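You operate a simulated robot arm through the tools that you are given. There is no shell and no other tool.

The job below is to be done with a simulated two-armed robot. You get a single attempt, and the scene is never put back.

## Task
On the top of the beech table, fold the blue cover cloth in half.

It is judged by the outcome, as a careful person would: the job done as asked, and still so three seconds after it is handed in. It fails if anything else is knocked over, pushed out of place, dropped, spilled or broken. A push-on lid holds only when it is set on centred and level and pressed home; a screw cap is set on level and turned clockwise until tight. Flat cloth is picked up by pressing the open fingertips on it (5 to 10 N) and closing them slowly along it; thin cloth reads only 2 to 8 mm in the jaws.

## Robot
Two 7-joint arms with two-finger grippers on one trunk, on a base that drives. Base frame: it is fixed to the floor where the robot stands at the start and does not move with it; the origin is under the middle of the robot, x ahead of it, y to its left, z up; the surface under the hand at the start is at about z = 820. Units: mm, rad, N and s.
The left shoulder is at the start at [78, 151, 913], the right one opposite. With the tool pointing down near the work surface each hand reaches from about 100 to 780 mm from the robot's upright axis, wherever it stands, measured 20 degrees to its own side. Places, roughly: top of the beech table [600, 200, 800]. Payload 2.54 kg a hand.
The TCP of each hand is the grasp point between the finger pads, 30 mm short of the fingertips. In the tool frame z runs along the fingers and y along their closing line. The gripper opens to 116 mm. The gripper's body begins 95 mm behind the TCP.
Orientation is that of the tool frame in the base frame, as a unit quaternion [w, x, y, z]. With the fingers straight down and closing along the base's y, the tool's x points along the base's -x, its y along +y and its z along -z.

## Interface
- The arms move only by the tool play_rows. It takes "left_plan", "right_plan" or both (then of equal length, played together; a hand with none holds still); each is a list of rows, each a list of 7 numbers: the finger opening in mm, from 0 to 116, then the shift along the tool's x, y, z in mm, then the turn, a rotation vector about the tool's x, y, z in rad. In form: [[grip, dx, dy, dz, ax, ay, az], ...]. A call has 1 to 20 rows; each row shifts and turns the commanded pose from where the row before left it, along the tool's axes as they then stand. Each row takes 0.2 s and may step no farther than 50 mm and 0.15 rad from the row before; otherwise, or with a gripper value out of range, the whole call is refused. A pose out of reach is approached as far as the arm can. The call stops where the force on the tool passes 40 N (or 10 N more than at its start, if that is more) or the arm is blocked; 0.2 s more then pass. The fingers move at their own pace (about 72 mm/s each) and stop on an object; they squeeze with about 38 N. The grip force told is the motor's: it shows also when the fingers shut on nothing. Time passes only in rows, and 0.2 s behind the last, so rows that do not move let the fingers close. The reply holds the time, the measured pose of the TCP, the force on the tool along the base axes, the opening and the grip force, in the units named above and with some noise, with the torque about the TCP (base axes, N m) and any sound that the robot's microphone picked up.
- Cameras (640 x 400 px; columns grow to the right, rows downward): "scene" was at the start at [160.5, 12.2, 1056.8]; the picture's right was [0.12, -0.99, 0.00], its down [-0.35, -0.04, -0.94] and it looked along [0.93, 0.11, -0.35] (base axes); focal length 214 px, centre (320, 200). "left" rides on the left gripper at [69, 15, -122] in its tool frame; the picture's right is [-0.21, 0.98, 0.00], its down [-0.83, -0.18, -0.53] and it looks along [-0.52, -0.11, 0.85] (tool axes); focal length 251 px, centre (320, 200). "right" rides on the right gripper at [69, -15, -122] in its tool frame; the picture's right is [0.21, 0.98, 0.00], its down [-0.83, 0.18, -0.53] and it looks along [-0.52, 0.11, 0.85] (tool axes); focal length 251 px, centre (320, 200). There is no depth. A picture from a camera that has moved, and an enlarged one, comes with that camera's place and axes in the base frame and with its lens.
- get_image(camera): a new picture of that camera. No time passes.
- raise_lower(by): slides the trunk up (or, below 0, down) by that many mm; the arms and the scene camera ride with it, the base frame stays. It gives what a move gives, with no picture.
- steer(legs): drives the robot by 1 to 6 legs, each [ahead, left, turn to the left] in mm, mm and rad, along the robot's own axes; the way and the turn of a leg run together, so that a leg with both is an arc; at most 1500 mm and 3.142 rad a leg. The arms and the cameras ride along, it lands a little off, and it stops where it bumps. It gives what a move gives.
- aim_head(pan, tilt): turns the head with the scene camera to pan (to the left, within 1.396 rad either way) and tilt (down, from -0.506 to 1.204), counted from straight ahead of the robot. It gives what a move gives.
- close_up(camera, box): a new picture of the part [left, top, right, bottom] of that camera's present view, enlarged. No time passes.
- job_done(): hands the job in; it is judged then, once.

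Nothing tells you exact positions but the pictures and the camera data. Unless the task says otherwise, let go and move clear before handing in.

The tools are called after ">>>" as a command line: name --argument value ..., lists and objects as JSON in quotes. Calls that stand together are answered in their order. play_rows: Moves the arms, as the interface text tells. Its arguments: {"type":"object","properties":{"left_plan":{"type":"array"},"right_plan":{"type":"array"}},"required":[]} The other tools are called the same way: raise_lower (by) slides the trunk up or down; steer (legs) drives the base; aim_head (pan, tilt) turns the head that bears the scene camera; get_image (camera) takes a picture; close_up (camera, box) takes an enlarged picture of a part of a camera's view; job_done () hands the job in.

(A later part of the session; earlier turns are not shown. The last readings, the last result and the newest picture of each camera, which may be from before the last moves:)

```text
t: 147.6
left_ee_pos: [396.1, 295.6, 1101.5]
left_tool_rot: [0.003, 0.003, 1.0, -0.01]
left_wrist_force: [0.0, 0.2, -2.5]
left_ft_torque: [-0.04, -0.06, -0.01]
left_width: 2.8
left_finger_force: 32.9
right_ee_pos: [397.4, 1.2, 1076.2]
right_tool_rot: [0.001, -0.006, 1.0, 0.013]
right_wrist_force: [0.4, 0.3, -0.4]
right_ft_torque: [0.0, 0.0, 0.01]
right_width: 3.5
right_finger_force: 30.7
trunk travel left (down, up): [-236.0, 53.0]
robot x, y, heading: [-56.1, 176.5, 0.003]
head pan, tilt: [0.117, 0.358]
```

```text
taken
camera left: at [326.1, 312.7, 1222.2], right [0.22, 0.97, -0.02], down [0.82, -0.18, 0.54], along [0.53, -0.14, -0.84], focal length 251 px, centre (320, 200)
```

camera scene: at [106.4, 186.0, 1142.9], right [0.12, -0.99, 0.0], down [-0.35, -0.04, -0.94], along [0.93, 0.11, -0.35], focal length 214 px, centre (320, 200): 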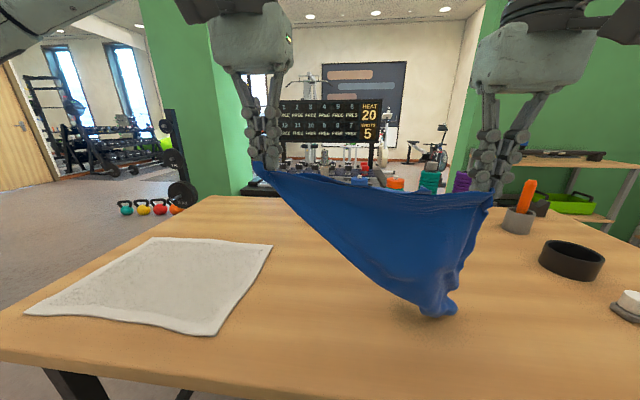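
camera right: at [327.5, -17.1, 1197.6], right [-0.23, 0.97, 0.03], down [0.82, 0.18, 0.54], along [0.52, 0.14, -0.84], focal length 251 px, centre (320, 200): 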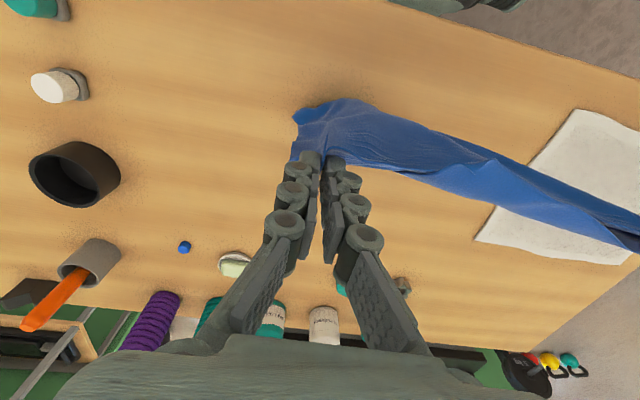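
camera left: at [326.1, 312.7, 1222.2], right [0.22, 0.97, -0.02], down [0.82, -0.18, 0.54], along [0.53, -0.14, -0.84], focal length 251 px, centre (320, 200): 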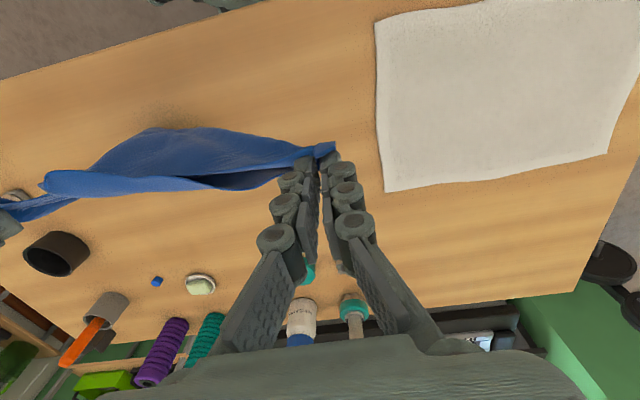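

The top edge now runs nearly straight between the hands at 294 mm. I'll check whether it's taut by moving the right hand out a little further and zooming in.

>>> play_rows --right_plan '[[0, 0, -5, -4, 0, 0, 0], [0, 0, -5, -4, 0, 0, 0], [0, 0, -5, -4, 0, 0, 0]]'

>>> close_up --camera "scene" --box '[240, 140, 510, 330]'

>>> close_up --camera "left" --box '[0, 100, 340, 260]'

>>> close_up --camera "right" --box '[270, 70, 640, 280]'

```text
t: 148.4
left_ee_pos: [396.8, 295.0, 1101.4]
left_tool_rot: [0.004, 0.006, 1.0, -0.011]
left_wrist_force: [0.1, -8.2, 1.1]
left_ft_torque: [-0.26, 0.01, 0.05]
left_width: 1.3
left_finger_force: 32.1
right_ee_pos: [397.0, -13.7, 1086.8]
right_tool_rot: [0.001, -0.006, 1.0, 0.014]
right_wrist_force: [0.1, 11.7, 0.3]
right_ft_torque: [0.24, -0.02, -0.13]
right_width: 3.1
right_finger_force: 29.5
trunk travel left (down, up): [-236.0, 53.0]
robot x, y, heading: [-52.2, 178.2, 0.005]
head pan, tilt: [0.117, 0.358]
```

```text
2.11 times, centred on (375, 235) of scene
camera zoom: at [106.9, 186.1, 1142.8], right [0.12, -0.99, 0.0], down [-0.35, -0.04, -0.94], along [0.93, 0.11, -0.35], focal length 452 px, centre (204, 126)
```

zoom: 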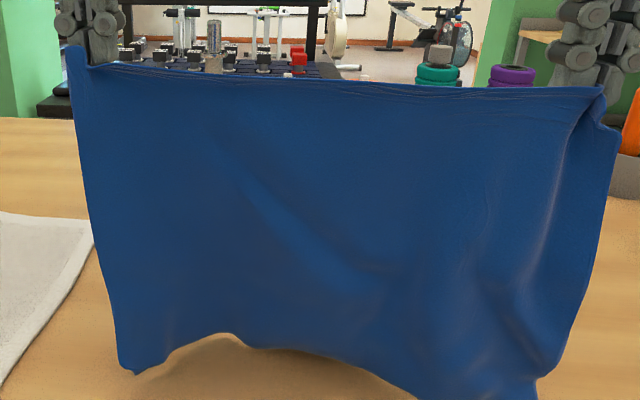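

```text
1.88 times, centred on (170, 180) of left
camera zoom: at [326.5, 312.4, 1221.8], right [0.22, 0.97, -0.02], down [0.82, -0.18, 0.54], along [0.53, -0.14, -0.84], focal length 473 px, centre (602, 238)
```

zoom: 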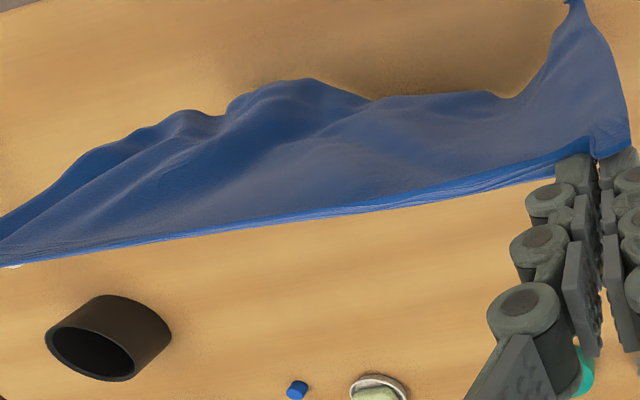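

```text
1.73 times, centred on (455, 175) of right
camera zoom: at [327.9, -32.4, 1208.8], right [-0.23, 0.97, 0.03], down [0.82, 0.18, 0.54], along [0.52, 0.14, -0.84], focal length 435 px, centre (86, 243)
```

zoom: 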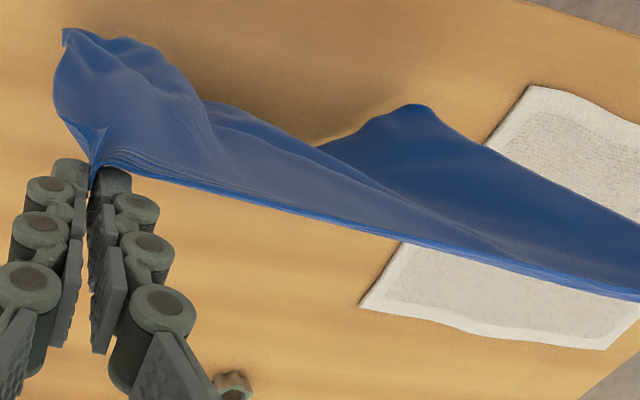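

Excellent: the cloth has opened fully and hangs as one flat rectangle from the top edge, held by both near corners and taut at 309 mm. I'll level the hands, ease the tension and lift slightly so the bottom hem hangs free.

>>> play_rows --left_plan '[[0, 0, 0, -5, 0, 0, 0], [0, 0, 0, -5, 0, 0, 0], [0, 0, 0, 0, 0, 0, 0], [0, 0, 0, 0, 0, 0, 0]]' --right_plan '[[0, 0, 2, -12, 0, 0, 0], [0, 0, 2, -12, 0, 0, 0], [0, 0, 0, 0, 0, 0, 0], [0, 0, 0, 0, 0, 0, 0]]'

>>> get_image --camera "scene"

>>> get_image --camera "left"

>>> get_image --camera "right"

```text
t: 149.4
left_ee_pos: [397.8, 296.5, 1111.8]
left_tool_rot: [0.003, 0.004, 1.0, -0.01]
left_wrist_force: [-0.4, -3.7, -0.8]
left_ft_torque: [-0.04, 0.02, 0.02]
left_width: 2.3
left_finger_force: 31.7
right_ee_pos: [399.0, -8.9, 1110.4]
right_tool_rot: [0.001, -0.005, 1.0, 0.012]
right_wrist_force: [-0.5, 2.0, 1.9]
right_ft_torque: [0.17, 0.04, -0.02]
right_width: 2.3
right_finger_force: 35.2
trunk travel left (down, up): [-236.0, 53.0]
robot x, y, heading: [-51.1, 173.5, -0.001]
head pan, tilt: [0.117, 0.358]
```

```text
taken
camera scene: at [106.9, 186.3, 1142.8], right [0.12, -0.99, 0.0], down [-0.35, -0.04, -0.94], along [0.93, 0.11, -0.35], focal length 214 px, centre (320, 200)
```

scene: 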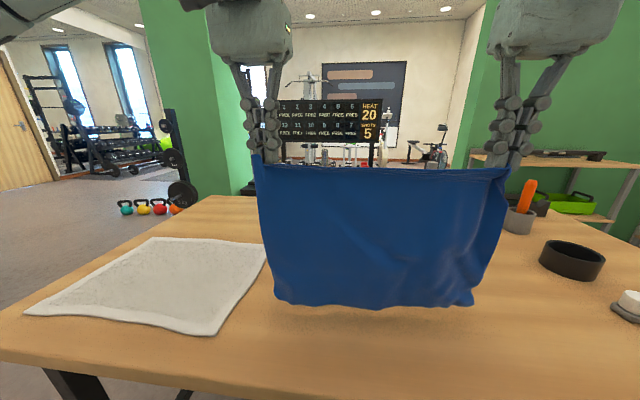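

```text
taken
camera left: at [326.7, 313.5, 1231.5], right [0.22, 0.97, -0.02], down [0.82, -0.18, 0.54], along [0.53, -0.14, -0.84], focal length 251 px, centre (320, 200)
```

left: 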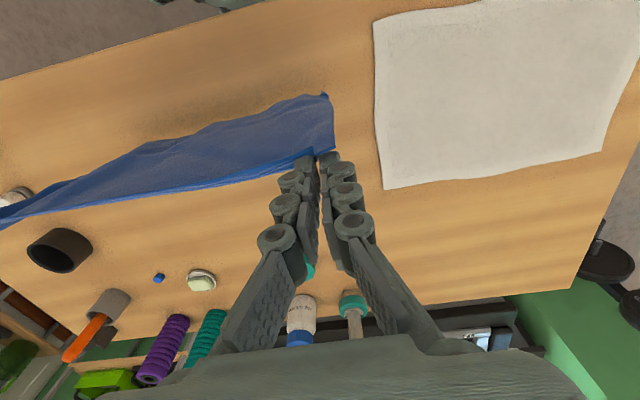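

```text
taken
camera right: at [329.3, -27.9, 1231.9], right [-0.23, 0.97, 0.02], down [0.82, 0.18, 0.54], along [0.52, 0.14, -0.84], focal length 251 px, centre (320, 200)
```

right: 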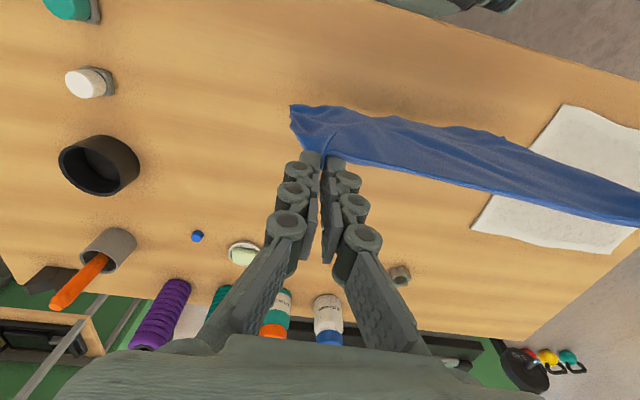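

The cloth hangs as a clean rectangle with its bottom hem about 18 mm above the table. Now I'll lay the lower half down by lowering and moving forward so the hem trails behind.

>>> play_rows --left_plan '[[0, -4, 0, 14, 0, 0, 0], [0, -6, 0, 14, 0, 0, 0], [0, -9, 0, 11, 0, 0, 0], [0, -11, 0, 10, 0, 0, 0], [0, -12, 0, 10, 0, 0, 0], [0, -12, 0, 10, 0, 0, 0]]' --right_plan '[[0, -4, 0, 14, 0, 0, 0], [0, -6, 0, 14, 0, 0, 0], [0, -9, 0, 11, 0, 0, 0], [0, -11, 0, 10, 0, 0, 0], [0, -12, 0, 10, 0, 0, 0], [0, -12, 0, 10, 0, 0, 0]]'

>>> get_image --camera "scene"

>>> get_image --camera "left"

```text
t: 150.8
left_ee_pos: [451.4, 293.1, 1040.9]
left_tool_rot: [0.003, 0.004, 1.0, -0.012]
left_wrist_force: [0.1, 1.3, 0.5]
left_ft_torque: [-0.06, 0.0, -0.01]
left_width: 3.1
left_finger_force: 35.1
right_ee_pos: [452.7, -9.3, 1040.4]
right_tool_rot: [0.001, -0.005, 1.0, 0.013]
right_wrist_force: [-0.4, -0.3, 1.6]
right_ft_torque: [-0.14, -0.01, -0.04]
right_width: 0.5
right_finger_force: 27.7
trunk travel left (down, up): [-236.0, 53.0]
robot x, y, heading: [-53.8, 173.1, 0.005]
head pan, tilt: [0.117, 0.358]
```

```text
taken
camera scene: at [107.3, 186.2, 1142.7], right [0.12, -0.99, 0.0], down [-0.35, -0.04, -0.94], along [0.93, 0.11, -0.35], focal length 214 px, centre (320, 200)
```

scene: 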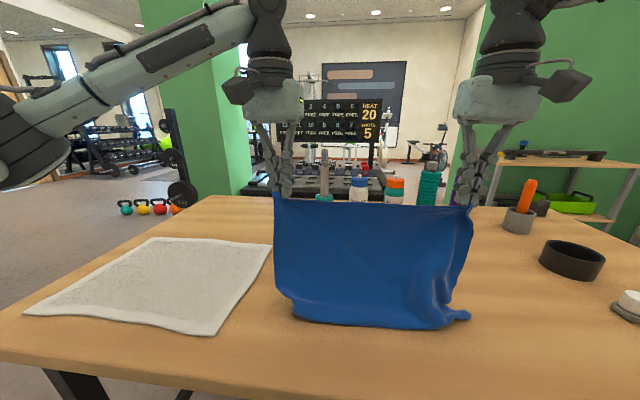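

```text
taken
camera left: at [381.8, 311.3, 1161.5], right [0.22, 0.97, -0.02], down [0.82, -0.18, 0.54], along [0.53, -0.14, -0.84], focal length 251 px, centre (320, 200)
```

left: 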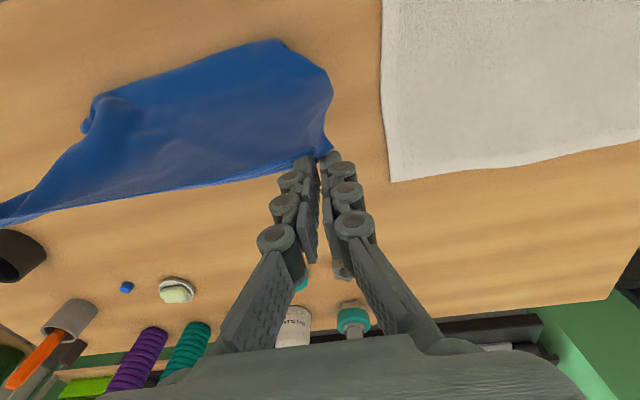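

The bottom is on the table at about x=383. I'll zoom in to check whether the hem lies outward or has curled under.

>>> close_up --camera "scene" --box '[260, 250, 490, 340]'

>>> close_up --camera "left" --box '[60, 20, 360, 220]'

>>> get_image --camera "right"

```text
2.78 times, centred on (375, 295) of scene
camera zoom: at [107.3, 186.2, 1142.7], right [0.12, -0.99, 0.0], down [-0.35, -0.04, -0.94], along [0.93, 0.11, -0.35], focal length 597 px, centre (167, -64)
```

zoom: 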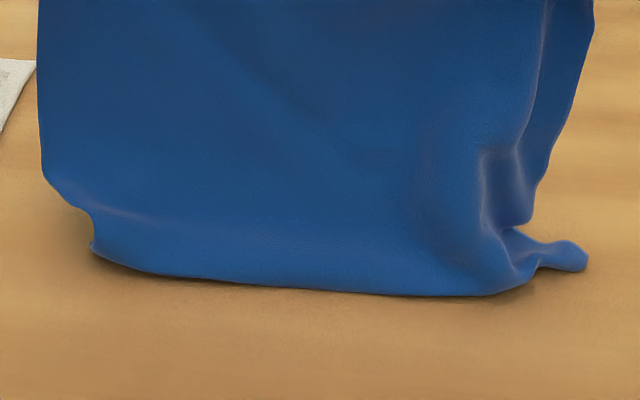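

```text
2.00 times, centred on (210, 120) of left
camera zoom: at [381.8, 311.3, 1161.5], right [0.22, 0.97, -0.02], down [0.82, -0.18, 0.54], along [0.53, -0.14, -0.84], focal length 503 px, centre (540, 360)
```

zoom: 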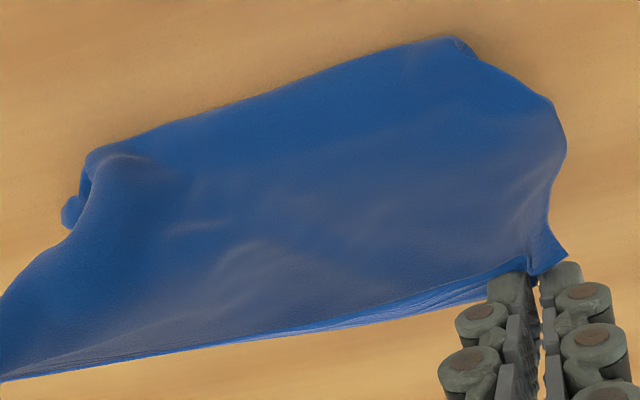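

```text
taken
camera right: at [383.5, -28.0, 1162.4], right [-0.23, 0.97, 0.02], down [0.82, 0.18, 0.54], along [0.52, 0.14, -0.84], focal length 251 px, centre (320, 200)
```

right: 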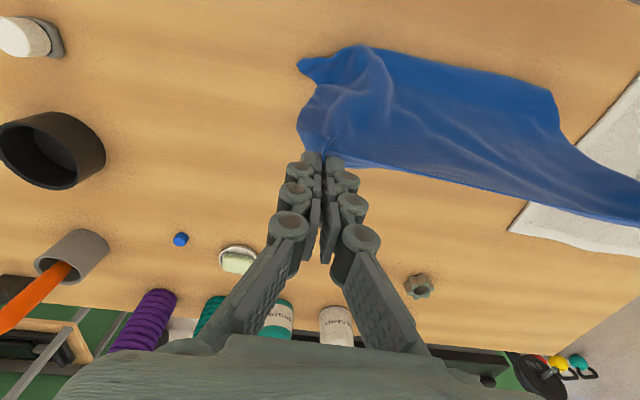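

The hem has curled under toward the far side. I'll lift the cloth clear again, move back and let it settle, then touch down while already moving forward so the hem trails properly.

>>> play_rows --left_plan '[[0, 8, 0.5, -18, 0, 0, 0], [0, 16, 0.5, -18, 0, 0, 0], [0, 20, 0.5, -18, 0, 0, 0], [0, 20, 0.5, -16, 0, 0, 0], [0, 16, 0, -8, 0, 0, 0], [0, 8, 0, 0, 0, 0, 0], [0, 0, 0, 0, 0, 0, 0], [0, 0, 0, 0, 0, 0, 0], [0, 0, 0, 0, 0, 0, 0], [0, 0, 0, 0, 0, 0, 0], [0, 0, 0, 0, 0, 0, 0]]' --right_plan '[[0, 8, 0, -18, 0, 0, 0], [0, 16, 0, -18, 0, 0, 0], [0, 20, 0, -18, 0, 0, 0], [0, 20, 0, -16, 0, 0, 0], [0, 16, 0, -8, 0, 0, 0], [0, 8, 0, 0, 0, 0, 0], [0, 0, 0, 0, 0, 0, 0], [0, 0, 0, 0, 0, 0, 0], [0, 0, 0, 0, 0, 0, 0], [0, 0, 0, 0, 0, 0, 0], [0, 0, 0, 0, 0, 0, 0]]'

>>> get_image --camera "scene"

>>> close_up --camera "scene" --box '[230, 160, 530, 330]'

```text
t: 153.2
left_ee_pos: [364.2, 298.9, 1119.3]
left_tool_rot: [0.003, 0.005, 1.0, -0.011]
left_wrist_force: [-0.2, -5.1, 0.8]
left_ft_torque: [-0.17, 0.04, 0.02]
left_width: 0.0
left_finger_force: 27.1
right_ee_pos: [363.8, -11.4, 1117.7]
right_tool_rot: [0.001, -0.006, 1.0, 0.014]
right_wrist_force: [0.3, 4.9, 0.4]
right_ft_torque: [0.12, 0.02, -0.05]
right_width: 2.0
right_finger_force: 31.6
trunk travel left (down, up): [-236.0, 53.0]
robot x, y, heading: [-53.1, 173.1, -0.0]
head pan, tilt: [0.117, 0.358]
```

```text
taken
camera scene: at [106.9, 186.2, 1142.8], right [0.12, -0.99, 0.0], down [-0.35, -0.04, -0.94], along [0.93, 0.11, -0.35], focal length 214 px, centre (320, 200)
```

scene: 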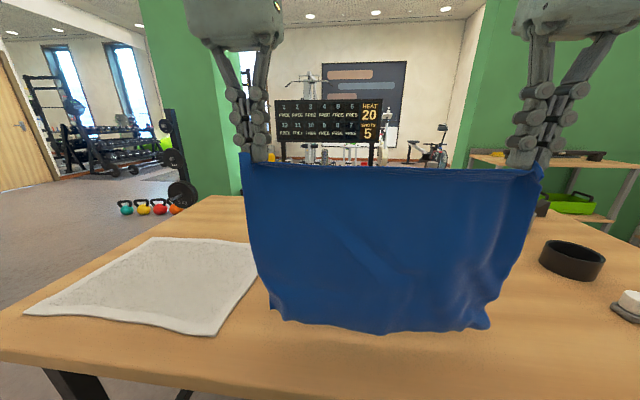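

```text
2.13 times, centred on (380, 245) of scene
camera zoom: at [106.9, 186.2, 1142.8], right [0.12, -0.99, 0.0], down [-0.35, -0.04, -0.94], along [0.93, 0.11, -0.35], focal length 458 px, centre (192, 104)
```

zoom: 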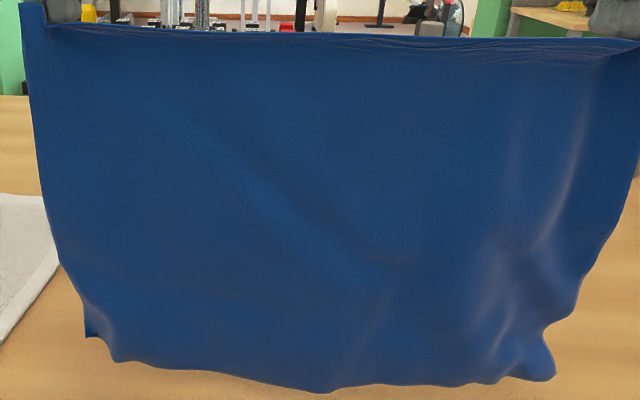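

It hangs square again. I'll raise it 20 mm, let it settle, then sweep forward while lowering so the hem lags behind as it touches down.

>>> play_rows --left_plan '[[0, 0, 0, -10, 0, 0, 0], [0, 0, -0.5, -10, 0, 0, 0], [0, 0, 0, 0, 0, 0, 0], [0, 0, 0, 0, 0, 0, 0], [0, 0, 0, 0, 0, 0, 0], [0, -12, 0, 2, 0, 0, 0], [0, -24, 0, 6, 0, 0, 0], [0, -24, 0, 12, 0, 0, 0], [0, -16, 0, 14, 0, 0, 0], [0, -14, 0, 14, 0, 0, 0], [0, -12, 0, 13, 0, 0, 0]]' --right_plan '[[0, 0, 0, -10, 0, 0, 0], [0, 0, 1, -10, 0, 0, 0], [0, 0, 0, 0, 0, 0, 0], [0, 0, 0, 0, 0, 0, 0], [0, 0, 0, 0, 0, 0, 0], [0, -12, 0, 2, 0, 0, 0], [0, -24, 0, 6, 0, 0, 0], [0, -24, 0, 12, 0, 0, 0], [0, -16, 0, 14, 0, 0, 0], [0, -14, 0, 14, 0, 0, 0], [0, -12, 0, 13, 0, 0, 0]]'

>>> get_image --camera "scene"

>>> get_image --camera "left"

>>> get_image --camera "right"

```text
t: 155.6
left_ee_pos: [467.8, 295.7, 1077.4]
left_tool_rot: [0.004, 0.005, 1.0, -0.012]
left_wrist_force: [0.3, -2.3, -0.1]
left_ft_torque: [-0.06, 0.03, 0.02]
left_width: 2.2
left_finger_force: 30.1
right_ee_pos: [466.4, -8.3, 1077.4]
right_tool_rot: [0.001, -0.005, 1.0, 0.013]
right_wrist_force: [-0.2, 3.2, -0.5]
right_ft_torque: [0.07, -0.01, -0.04]
right_width: 1.7
right_finger_force: 31.2
trunk travel left (down, up): [-236.0, 53.0]
robot x, y, heading: [-55.5, 171.9, 0.007]
head pan, tilt: [0.117, 0.358]
```

```text
taken
camera scene: at [107.4, 186.2, 1142.7], right [0.12, -0.99, 0.0], down [-0.35, -0.04, -0.94], along [0.93, 0.11, -0.35], focal length 214 px, centre (320, 200)
```

scene: 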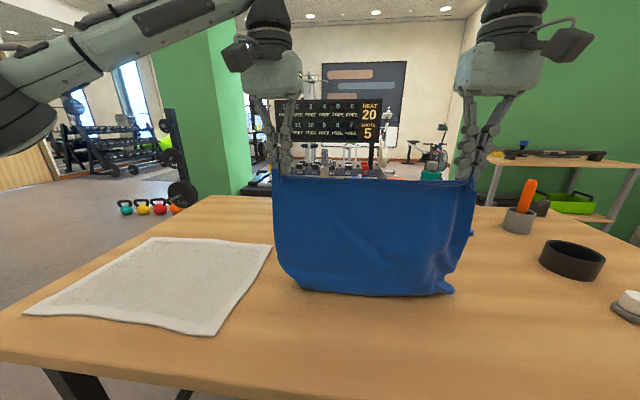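

```text
taken
camera left: at [396.4, 314.4, 1197.8], right [0.22, 0.97, -0.02], down [0.82, -0.18, 0.54], along [0.53, -0.14, -0.84], focal length 251 px, centre (320, 200)
```

left: 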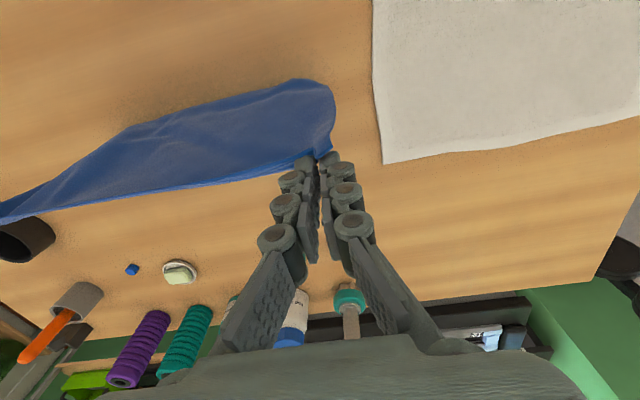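

```text
taken
camera right: at [397.0, -27.6, 1200.3], right [-0.23, 0.97, 0.02], down [0.82, 0.18, 0.54], along [0.52, 0.14, -0.84], focal length 251 px, centre (320, 200)
```

right: 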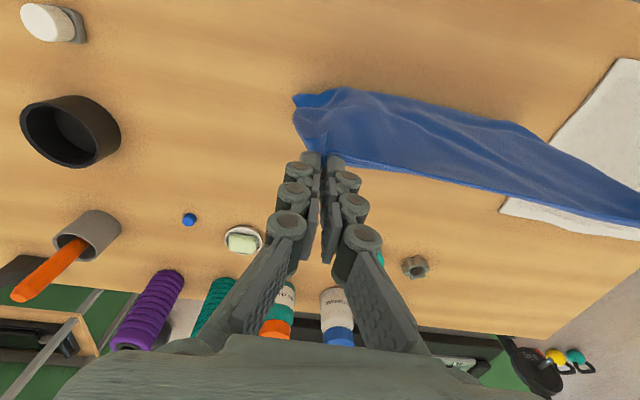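

I'll zoom in on the bottom to see which way the hem turned.

>>> close_up --camera "scene" --box '[260, 240, 490, 320]'

>>> close_up --camera "left" --box '[100, 60, 360, 220]'

```text
2.78 times, centred on (375, 280) of scene
camera zoom: at [107.4, 186.2, 1142.7], right [0.12, -0.99, 0.0], down [-0.35, -0.04, -0.94], along [0.93, 0.11, -0.35], focal length 597 px, centre (167, -23)
```

zoom: 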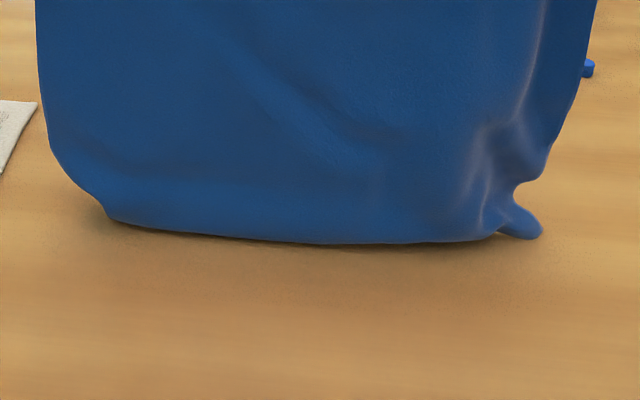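

```text
2.46 times, centred on (230, 140) of left
camera zoom: at [396.4, 314.4, 1197.8], right [0.22, 0.97, -0.02], down [0.82, -0.18, 0.54], along [0.53, -0.14, -0.84], focal length 619 px, centre (542, 348)
```

zoom: 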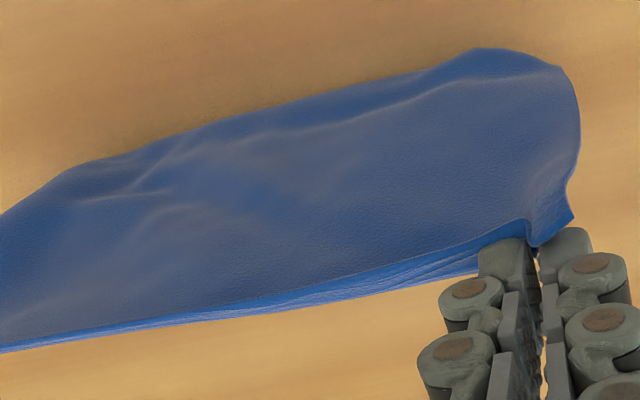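

The held edge's hem actually sits on the far side of the fingers and the bottom curls toward the far side too, so I'll work with that: lay the lower half by moving back toward me, then fold the held edge forward onto the hem.

>>> play_rows --left_plan '[[0, 12, 0, 8, 0, 0, 0], [0, 16, 0, 12, 0, 0, 0], [0, 18, 0, 13, 0, 0, 0], [0, 18, 0, 13, 0, 0, 0], [0, 18, 0, 13, 0, 0, 0], [0, 18, 0, 13, 0, 0, 0]]' --right_plan '[[0, 12, 0, 8, 0, 0, 0], [0, 16, 0, 12, 0, 0, 0], [0, 18, 0, 13, 0, 0, 0], [0, 18, 0, 13, 0, 0, 0], [0, 18, 0, 13, 0, 0, 0], [0, 18, 0, 13, 0, 0, 0]]'

>>> get_image --camera "scene"

>>> get_image --camera "left"

>>> get_image --camera "right"

```text
t: 157.0
left_ee_pos: [365.9, 293.4, 1005.8]
left_tool_rot: [0.004, 0.004, 1.0, -0.011]
left_wrist_force: [-0.7, -0.2, -2.3]
left_ft_torque: [-0.03, -0.02, 0.0]
left_width: 2.9
left_finger_force: 34.8
right_ee_pos: [366.5, -7.8, 1005.1]
right_tool_rot: [0.001, -0.005, 1.0, 0.013]
right_wrist_force: [0.3, 0.7, -1.6]
right_ft_torque: [0.03, -0.02, -0.01]
right_width: 2.6
right_finger_force: 32.1
trunk travel left (down, up): [-236.0, 53.0]
robot x, y, heading: [-50.7, 172.8, -0.0]
head pan, tilt: [0.117, 0.358]
```

```text
taken
camera scene: at [106.7, 186.2, 1142.9], right [0.12, -0.99, 0.0], down [-0.35, -0.04, -0.94], along [0.93, 0.11, -0.35], focal length 214 px, centre (320, 200)
```

scene: 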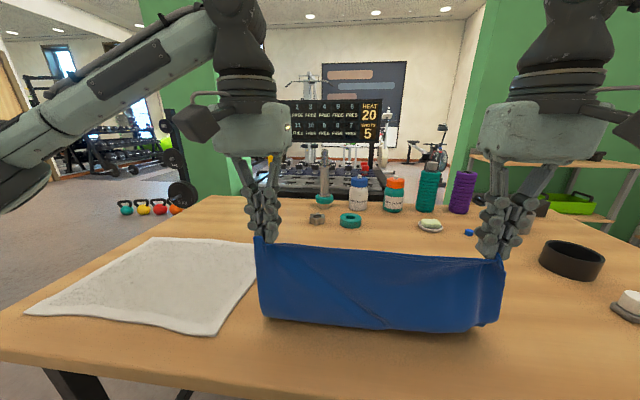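

```text
taken
camera left: at [296.1, 311.5, 1126.6], right [0.22, 0.97, -0.02], down [0.82, -0.18, 0.54], along [0.53, -0.14, -0.84], focal length 251 px, centre (320, 200)
```

left: 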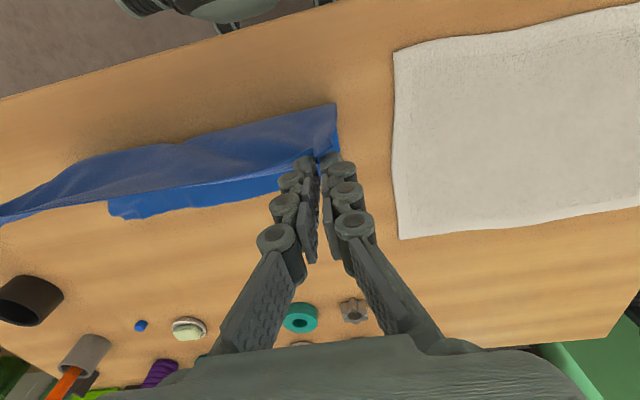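

```text
taken
camera right: at [296.7, -25.7, 1127.1], right [-0.23, 0.97, 0.02], down [0.82, 0.18, 0.54], along [0.52, 0.14, -0.84], focal length 251 px, centre (320, 200)
```

right: 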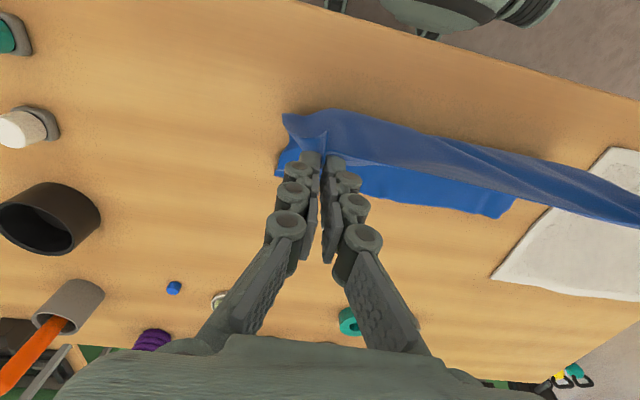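

The lower half is laying down nicely, with its hem at x≈457 on the far side and the contact line at x≈366. I'll continue back until half of the cloth is down, with the crease at x≈327.

>>> play_rows --left_plan '[[0, 13, -3, 12.7, 0, 0, 0], [0, 13, -3, 12.7, 0, 0, 0], [0, 13, -3, 12.7, 0, 0, 0]]' --right_plan '[[0, 13, -3, 12.7, 0, 0, 0], [0, 13, -3, 12.7, 0, 0, 0], [0, 13, -3, 12.7, 0, 0, 0]]'

>>> get_image --camera "scene"

>>> get_image --camera "left"

>>> get_image --camera "right"

```text
t: 157.8
left_ee_pos: [327.3, 285.2, 968.6]
left_tool_rot: [0.003, 0.005, 1.0, -0.012]
left_wrist_force: [0.4, 0.3, -1.0]
left_ft_torque: [0.09, 0.02, 0.0]
left_width: 0.9
left_finger_force: 28.1
right_ee_pos: [327.6, -15.5, 968.1]
right_tool_rot: [0.001, -0.007, 1.0, 0.012]
right_wrist_force: [0.3, 1.9, -2.0]
right_ft_torque: [0.03, 0.0, -0.04]
right_width: 3.2
right_finger_force: 32.4
trunk travel left (down, up): [-236.0, 53.0]
robot x, y, heading: [-56.0, 173.7, 0.0]
head pan, tilt: [0.117, 0.358]
```

```text
taken
camera scene: at [106.8, 186.1, 1142.9], right [0.12, -0.99, 0.0], down [-0.35, -0.04, -0.94], along [0.93, 0.11, -0.35], focal length 214 px, centre (320, 200)
```

scene: 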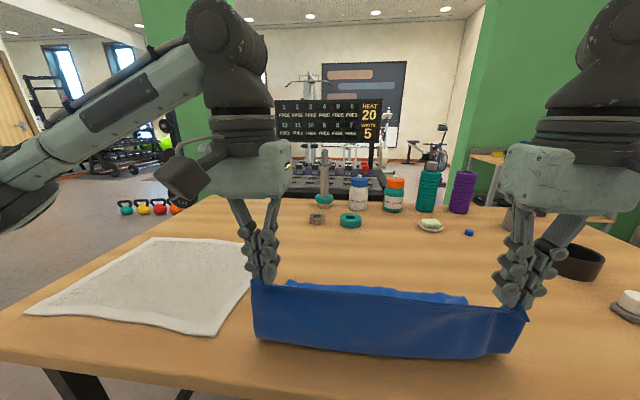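

```text
taken
camera left: at [256.9, 302.8, 1089.2], right [0.22, 0.97, -0.02], down [0.82, -0.18, 0.54], along [0.53, -0.14, -0.84], focal length 251 px, centre (320, 200)
```

left: 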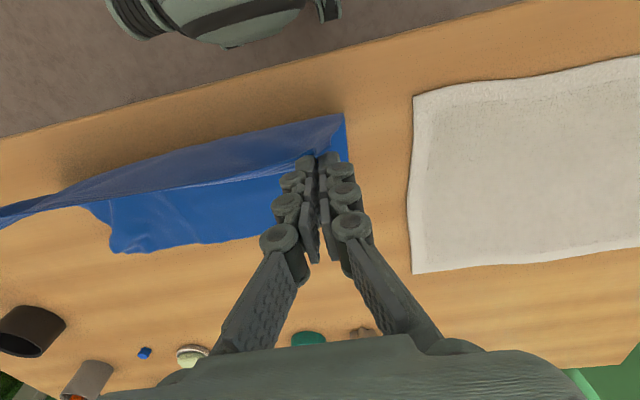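

```text
taken
camera right: at [257.9, -34.4, 1088.9], right [-0.23, 0.97, 0.02], down [0.82, 0.18, 0.54], along [0.52, 0.14, -0.84], focal length 251 px, centre (320, 200)
```

right: 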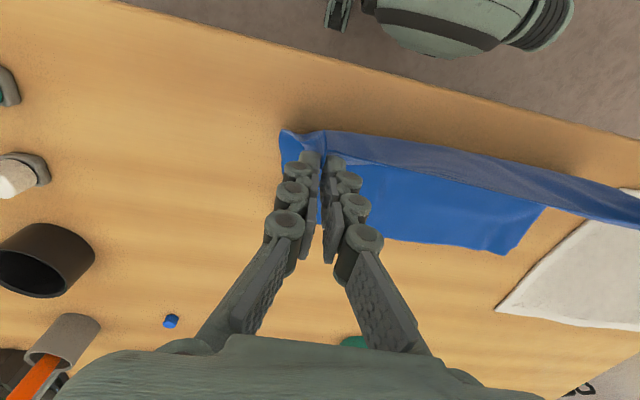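

The lower half lies flat, with its far hem corners at about (453,300) and (447,-55). Now I'll swing the held edge forward along an arc onto that hem, aligning sideways as I go.

>>> play_rows --left_plan '[[0, -28, -2.2, 4, 0, 0, 0], [0, -28, -2.2, 11, 0, 0, 0], [0, -24, -2.2, 18, 0, 0, 0], [0, -18, -2.2, 23, 0, 0, 0]]' --right_plan '[[0, -26, -2.7, 4, 0, 0, 0], [0, -26, -2.7, 11, 0, 0, 0], [0, -23, -2.7, 18, 0, 0, 0], [0, -17, -2.7, 23, 0, 0, 0]]'

>>> get_image --camera "scene"

>>> get_image --camera "left"

>>> get_image --camera "right"

```text
t: 158.8
left_ee_pos: [426.7, 273.4, 911.8]
left_tool_rot: [0.004, 0.004, 1.0, -0.011]
left_wrist_force: [-0.8, 0.6, 0.5]
left_ft_torque: [-0.06, 0.02, 0.01]
left_width: 0.1
left_finger_force: 26.9
right_ee_pos: [421.2, -24.5, 910.3]
right_tool_rot: [0.0, -0.006, 1.0, 0.013]
right_wrist_force: [-0.9, -0.1, 3.1]
right_ft_torque: [0.0, -0.01, -0.01]
right_width: 1.7
right_finger_force: 33.3
trunk travel left (down, up): [-236.0, 53.0]
robot x, y, heading: [-53.7, 172.8, 0.004]
head pan, tilt: [0.117, 0.358]
```

```text
taken
camera scene: at [107.4, 186.3, 1142.7], right [0.12, -0.99, 0.0], down [-0.35, -0.04, -0.94], along [0.93, 0.11, -0.35], focal length 214 px, centre (320, 200)
```

scene: 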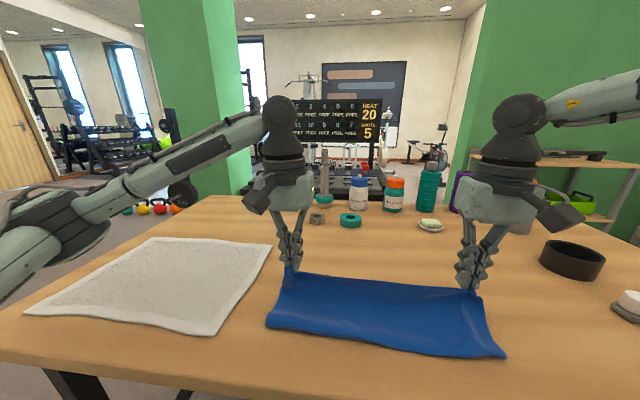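

```text
taken
camera left: at [355.7, 292.1, 1032.4], right [0.22, 0.97, -0.02], down [0.82, -0.18, 0.54], along [0.53, -0.14, -0.84], focal length 251 px, centre (320, 200)
```

left: 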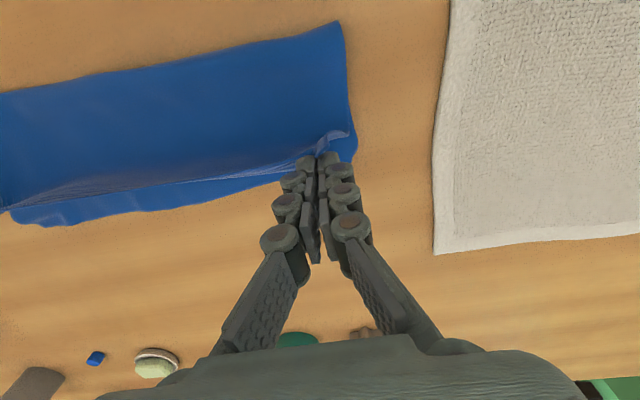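

```text
taken
camera right: at [350.7, -42.3, 1032.6], right [-0.23, 0.97, 0.02], down [0.82, 0.18, 0.54], along [0.52, 0.14, -0.84], focal length 251 px, centre (320, 200)
```

right: 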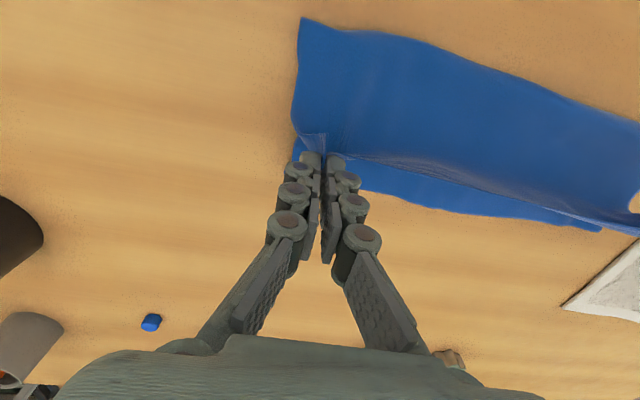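

Very clean. I'll bring the held edge the rest of the way down onto the hem.

>>> play_rows --left_plan '[[0, -8, 0.3, 20, 0, 0, 0], [0, -5, 0.3, 20, 0, 0, 0], [0, -2, 0, 12, 0, 0, 0]]' --right_plan '[[0, -8, -0.3, 20, 0, 0, 0], [0, -5, -0.3, 20, 0, 0, 0], [0, -2, 0, 11, 0, 0, 0]]'

>>> get_image --camera "left"

>>> get_image --camera "right"

>>> close_up --camera "scene" --box '[250, 240, 520, 370]'

```text
t: 159.6
left_ee_pos: [442.4, 275.4, 861.4]
left_tool_rot: [0.004, 0.005, 1.0, -0.012]
left_wrist_force: [0.2, -0.3, 2.0]
left_ft_torque: [0.03, 0.04, -0.03]
left_width: 0.1
left_finger_force: 31.1
right_ee_pos: [434.1, -22.0, 860.6]
right_tool_rot: [0.001, -0.006, 1.0, 0.013]
right_wrist_force: [-0.6, 0.7, -1.1]
right_ft_torque: [-0.04, -0.01, -0.01]
right_width: 3.5
right_finger_force: 35.9
trunk travel left (down, up): [-236.0, 53.0]
robot x, y, heading: [-54.8, 175.6, 0.004]
head pan, tilt: [0.117, 0.358]
```

```text
taken
camera left: at [371.6, 292.1, 981.7], right [0.22, 0.97, -0.02], down [0.82, -0.18, 0.54], along [0.53, -0.14, -0.84], focal length 251 px, centre (320, 200)
```

left: 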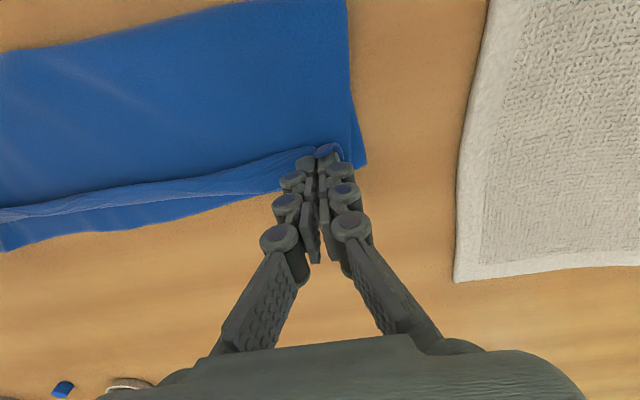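

```text
taken
camera right: at [364.8, -41.0, 982.6], right [-0.23, 0.97, 0.02], down [0.82, 0.18, 0.54], along [0.52, 0.14, -0.84], focal length 251 px, centre (320, 200)
```

right: 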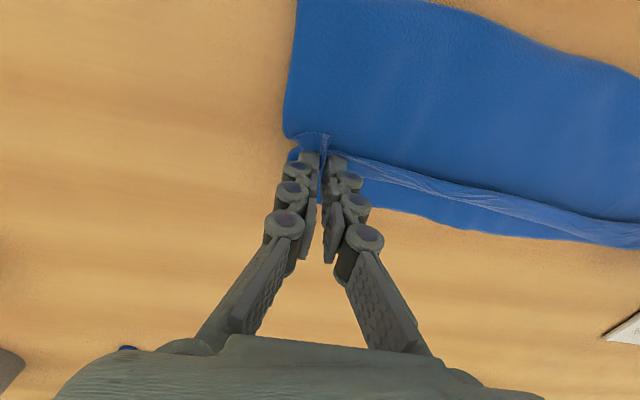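

```text
2.37 times, centred on (385, 305) of scene
camera zoom: at [107.0, 186.2, 1142.8], right [0.12, -0.99, 0.0], down [-0.35, -0.04, -0.94], along [0.93, 0.11, -0.35], focal length 508 px, centre (166, -49)
```

zoom: 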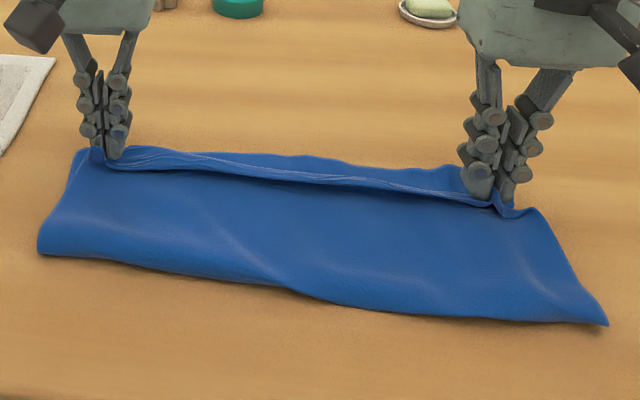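

The edges nearly coincide. I'll check the right corner closely before releasing.

>>> close_up --camera "right" --box '[260, 110, 400, 230]'

>>> close_up --camera "scene" --box '[430, 260, 520, 340]'

>>> close_up --camera "left" --box '[240, 110, 400, 230]'

```text
3.33 times, centred on (330, 170) of right
camera zoom: at [364.8, -41.0, 982.6], right [-0.23, 0.97, 0.02], down [0.82, 0.18, 0.54], along [0.52, 0.14, -0.84], focal length 838 px, centre (287, 300)
```

zoom: 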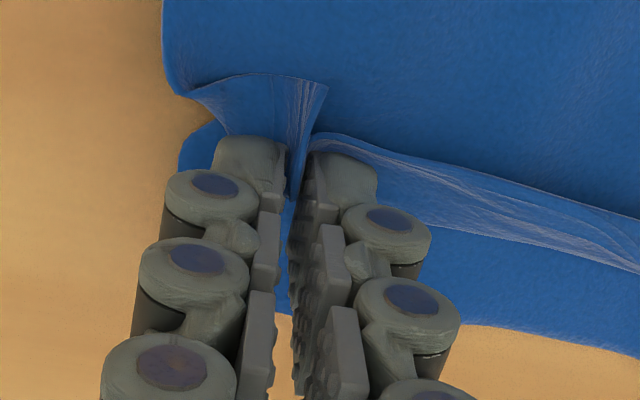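

```text
5.00 times, centred on (475, 300) of scene
camera zoom: at [107.0, 186.2, 1142.8], right [0.12, -0.99, 0.0], down [-0.35, -0.04, -0.94], along [0.93, 0.11, -0.35], focal length 1072 px, centre (-455, -300)
```

zoom: 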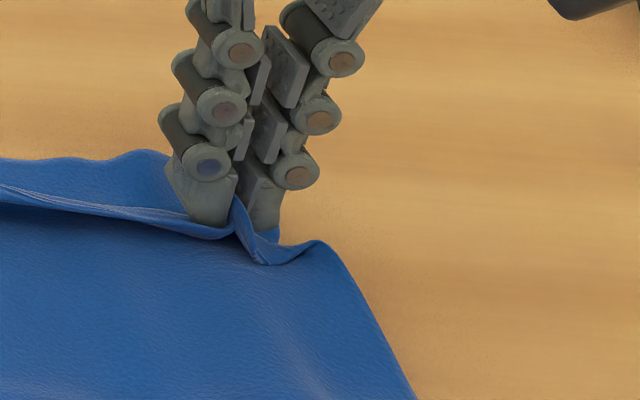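

```text
3.33 times, centred on (320, 170) of left
camera zoom: at [371.6, 292.1, 981.7], right [0.22, 0.97, -0.02], down [0.82, -0.18, 0.54], along [0.53, -0.14, -0.84], focal length 838 px, centre (320, 300)
```

zoom: 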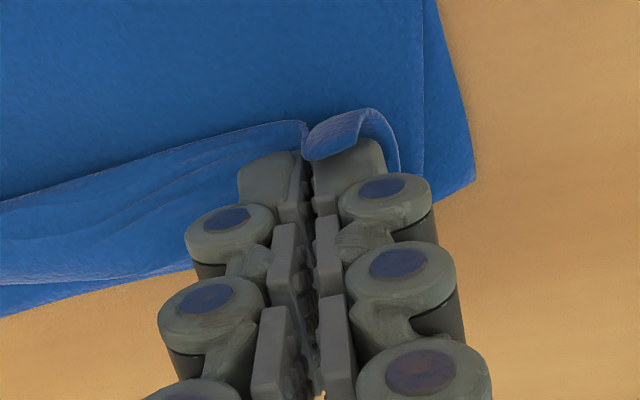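

Alignment looks good: both side edges match within about 7 mm and the corners within about 10 mm. I'll lower to light contact before spreading open.

>>> play_rows --left_plan '[[0, 0, 0, 3, 0, 0, 0], [0, 0, 0, 2, 0, 0, 0], [0, 0, 0, 0, 0, 0, 0]]' --right_plan '[[0, 0, 0, 3, 0, 0, 0], [0, 0, 0, 2, 0, 0, 0], [0, 0, 0, 0, 0, 0, 0]]'

```text
t: 160.4
left_ee_pos: [441.7, 275.2, 856.7]
left_tool_rot: [0.003, 0.004, 1.0, -0.011]
left_wrist_force: [-0.8, 0.5, -1.1]
left_ft_torque: [-0.02, -0.02, -0.03]
left_width: 3.1
left_finger_force: 35.6
right_ee_pos: [433.6, -22.6, 855.2]
right_tool_rot: [0.001, -0.005, 1.0, 0.013]
right_wrist_force: [-0.8, 0.5, 0.7]
right_ft_torque: [-0.06, 0.02, 0.01]
right_width: 3.1
right_finger_force: 31.2
trunk travel left (down, up): [-236.0, 53.0]
robot x, y, heading: [-52.1, 172.5, 0.003]
head pan, tilt: [0.117, 0.358]
```

>>> play_rows --left_plan '[[0, 0, 0, 1.5, 0, 0, 0], [0, 0, 0, 1, 0, 0, 0], [0, 0, 0, 0, 0, 0, 0]]' --right_plan '[[0, 0, 0, 1, 0, 0, 0], [0, 0, 0, 0.7, 0, 0, 0], [0, 0, 0, 0, 0, 0, 0]]'

```text
t: 161.2
left_ee_pos: [442.1, 273.3, 853.3]
left_tool_rot: [0.003, 0.004, 1.0, -0.011]
left_wrist_force: [-0.4, 0.1, -0.8]
left_ft_torque: [-0.02, -0.01, -0.01]
left_width: 2.2
left_finger_force: 29.6
right_ee_pos: [434.7, -23.0, 854.0]
right_tool_rot: [0.0, -0.005, 1.0, 0.012]
right_wrist_force: [-1.9, -1.8, 0.9]
right_ft_torque: [0.29, -0.14, 0.0]
right_width: 0.6
right_finger_force: 26.7
trunk travel left (down, up): [-236.0, 53.0]
robot x, y, heading: [-52.4, 173.6, 0.002]
head pan, tilt: [0.117, 0.358]
```

Still almost no contact force; I'll lower a little more.

>>> play_rows --left_plan '[[0, 0, 0, 1.0, 0, 0, 0], [0, 0, 0, 0.7, 0, 0, 0], [0, 0, 0, 0, 0, 0, 0]]' --right_plan '[[0, 0, 0, 1.0, 0, 0, 0], [0, 0, 0, 0.7, 0, 0, 0], [0, 0, 0, 0, 0, 0, 0]]'

```text
t: 162.0
left_ee_pos: [442.2, 273.0, 851.7]
left_tool_rot: [0.003, 0.005, 1.0, -0.011]
left_wrist_force: [-0.2, -0.3, 1.1]
left_ft_torque: [0.0, 0.0, 0.02]
left_width: 0.2
left_finger_force: 27.2
right_ee_pos: [434.0, -23.7, 852.6]
right_tool_rot: [0.0, -0.005, 1.0, 0.013]
right_wrist_force: [0.2, 0.6, -0.8]
right_ft_torque: [-0.02, -0.01, -0.03]
right_width: 4.6
right_finger_force: 32.3
trunk travel left (down, up): [-236.0, 53.0]
robot x, y, heading: [-56.9, 175.1, 0.005]
head pan, tilt: [0.117, 0.358]
```

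Nearly touching; opening will bring the tips down slightly, so I'll open slowly now with an outward shift.

>>> play_rows --left_plan '[[3, 0, 1.2, 0, 0, 0, 0], [6, 0, 1.2, 0, 0, 0, 0], [9, 0, 1.2, 0, 0, 0, 0], [12, 0, 1.2, 0, 0, 0, 0], [15, 0, 1.2, 0, 0, 0, 0], [18, 0, 1.2, 0, 0, 0, 0]]' --right_plan '[[3, 0, -1.2, 0, 0, 0, 0], [6, 0, -1.2, 0, 0, 0, 0], [9, 0, -1.2, 0, 0, 0, 0], [12, 0, -1.2, 0, 0, 0, 0], [15, 0, -1.2, 0, 0, 0, 0], [18, 0, -1.2, 0, 0, 0, 0]]'

>>> get_image --camera "left"

>>> get_image --camera "right"

>>> close_up --camera "scene" --box '[250, 240, 520, 370]'

```text
t: 163.4
left_ee_pos: [441.5, 279.9, 852.4]
left_tool_rot: [0.004, 0.004, 1.0, -0.012]
left_wrist_force: [0.7, -1.9, 7.4]
left_ft_torque: [-0.1, -0.02, 0.02]
left_width: 18.4
left_finger_force: 0.1
right_ee_pos: [434.7, -30.4, 851.4]
right_tool_rot: [0.001, -0.005, 1.0, 0.011]
right_wrist_force: [0.5, 1.1, 1.3]
right_ft_torque: [0.09, -0.01, -0.01]
right_width: 19.1
right_finger_force: 0.0
trunk travel left (down, up): [-236.0, 53.0]
robot x, y, heading: [-56.0, 173.4, -0.0]
head pan, tilt: [0.117, 0.358]
```

```text
taken
camera left: at [370.9, 298.1, 972.6], right [0.22, 0.97, -0.02], down [0.82, -0.18, 0.54], along [0.53, -0.14, -0.84], focal length 251 px, centre (320, 200)
```

left: 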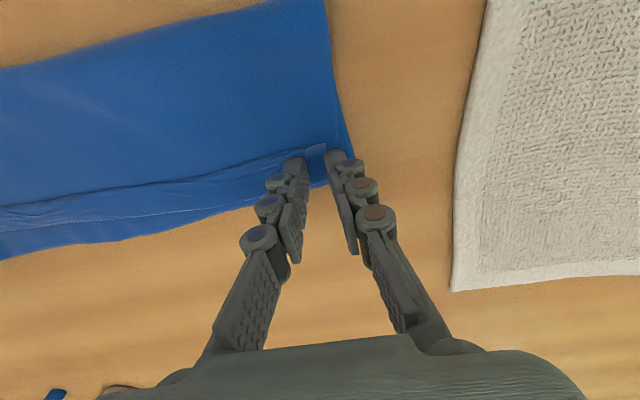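

```text
taken
camera right: at [364.4, -49.7, 974.4], right [-0.23, 0.97, 0.02], down [0.82, 0.18, 0.54], along [0.52, 0.14, -0.84], focal length 251 px, centre (320, 200)
```

right: 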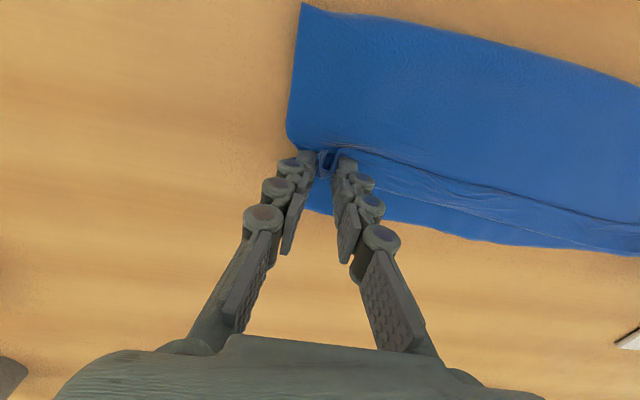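

```text
2.37 times, centred on (385, 305) of scene
camera zoom: at [106.4, 186.1, 1143.0], right [0.12, -0.99, 0.0], down [-0.35, -0.04, -0.94], along [0.93, 0.11, -0.35], focal length 508 px, centre (166, -49)
```

zoom: 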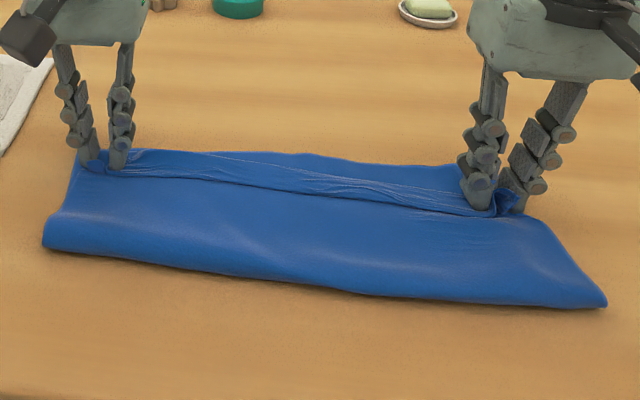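

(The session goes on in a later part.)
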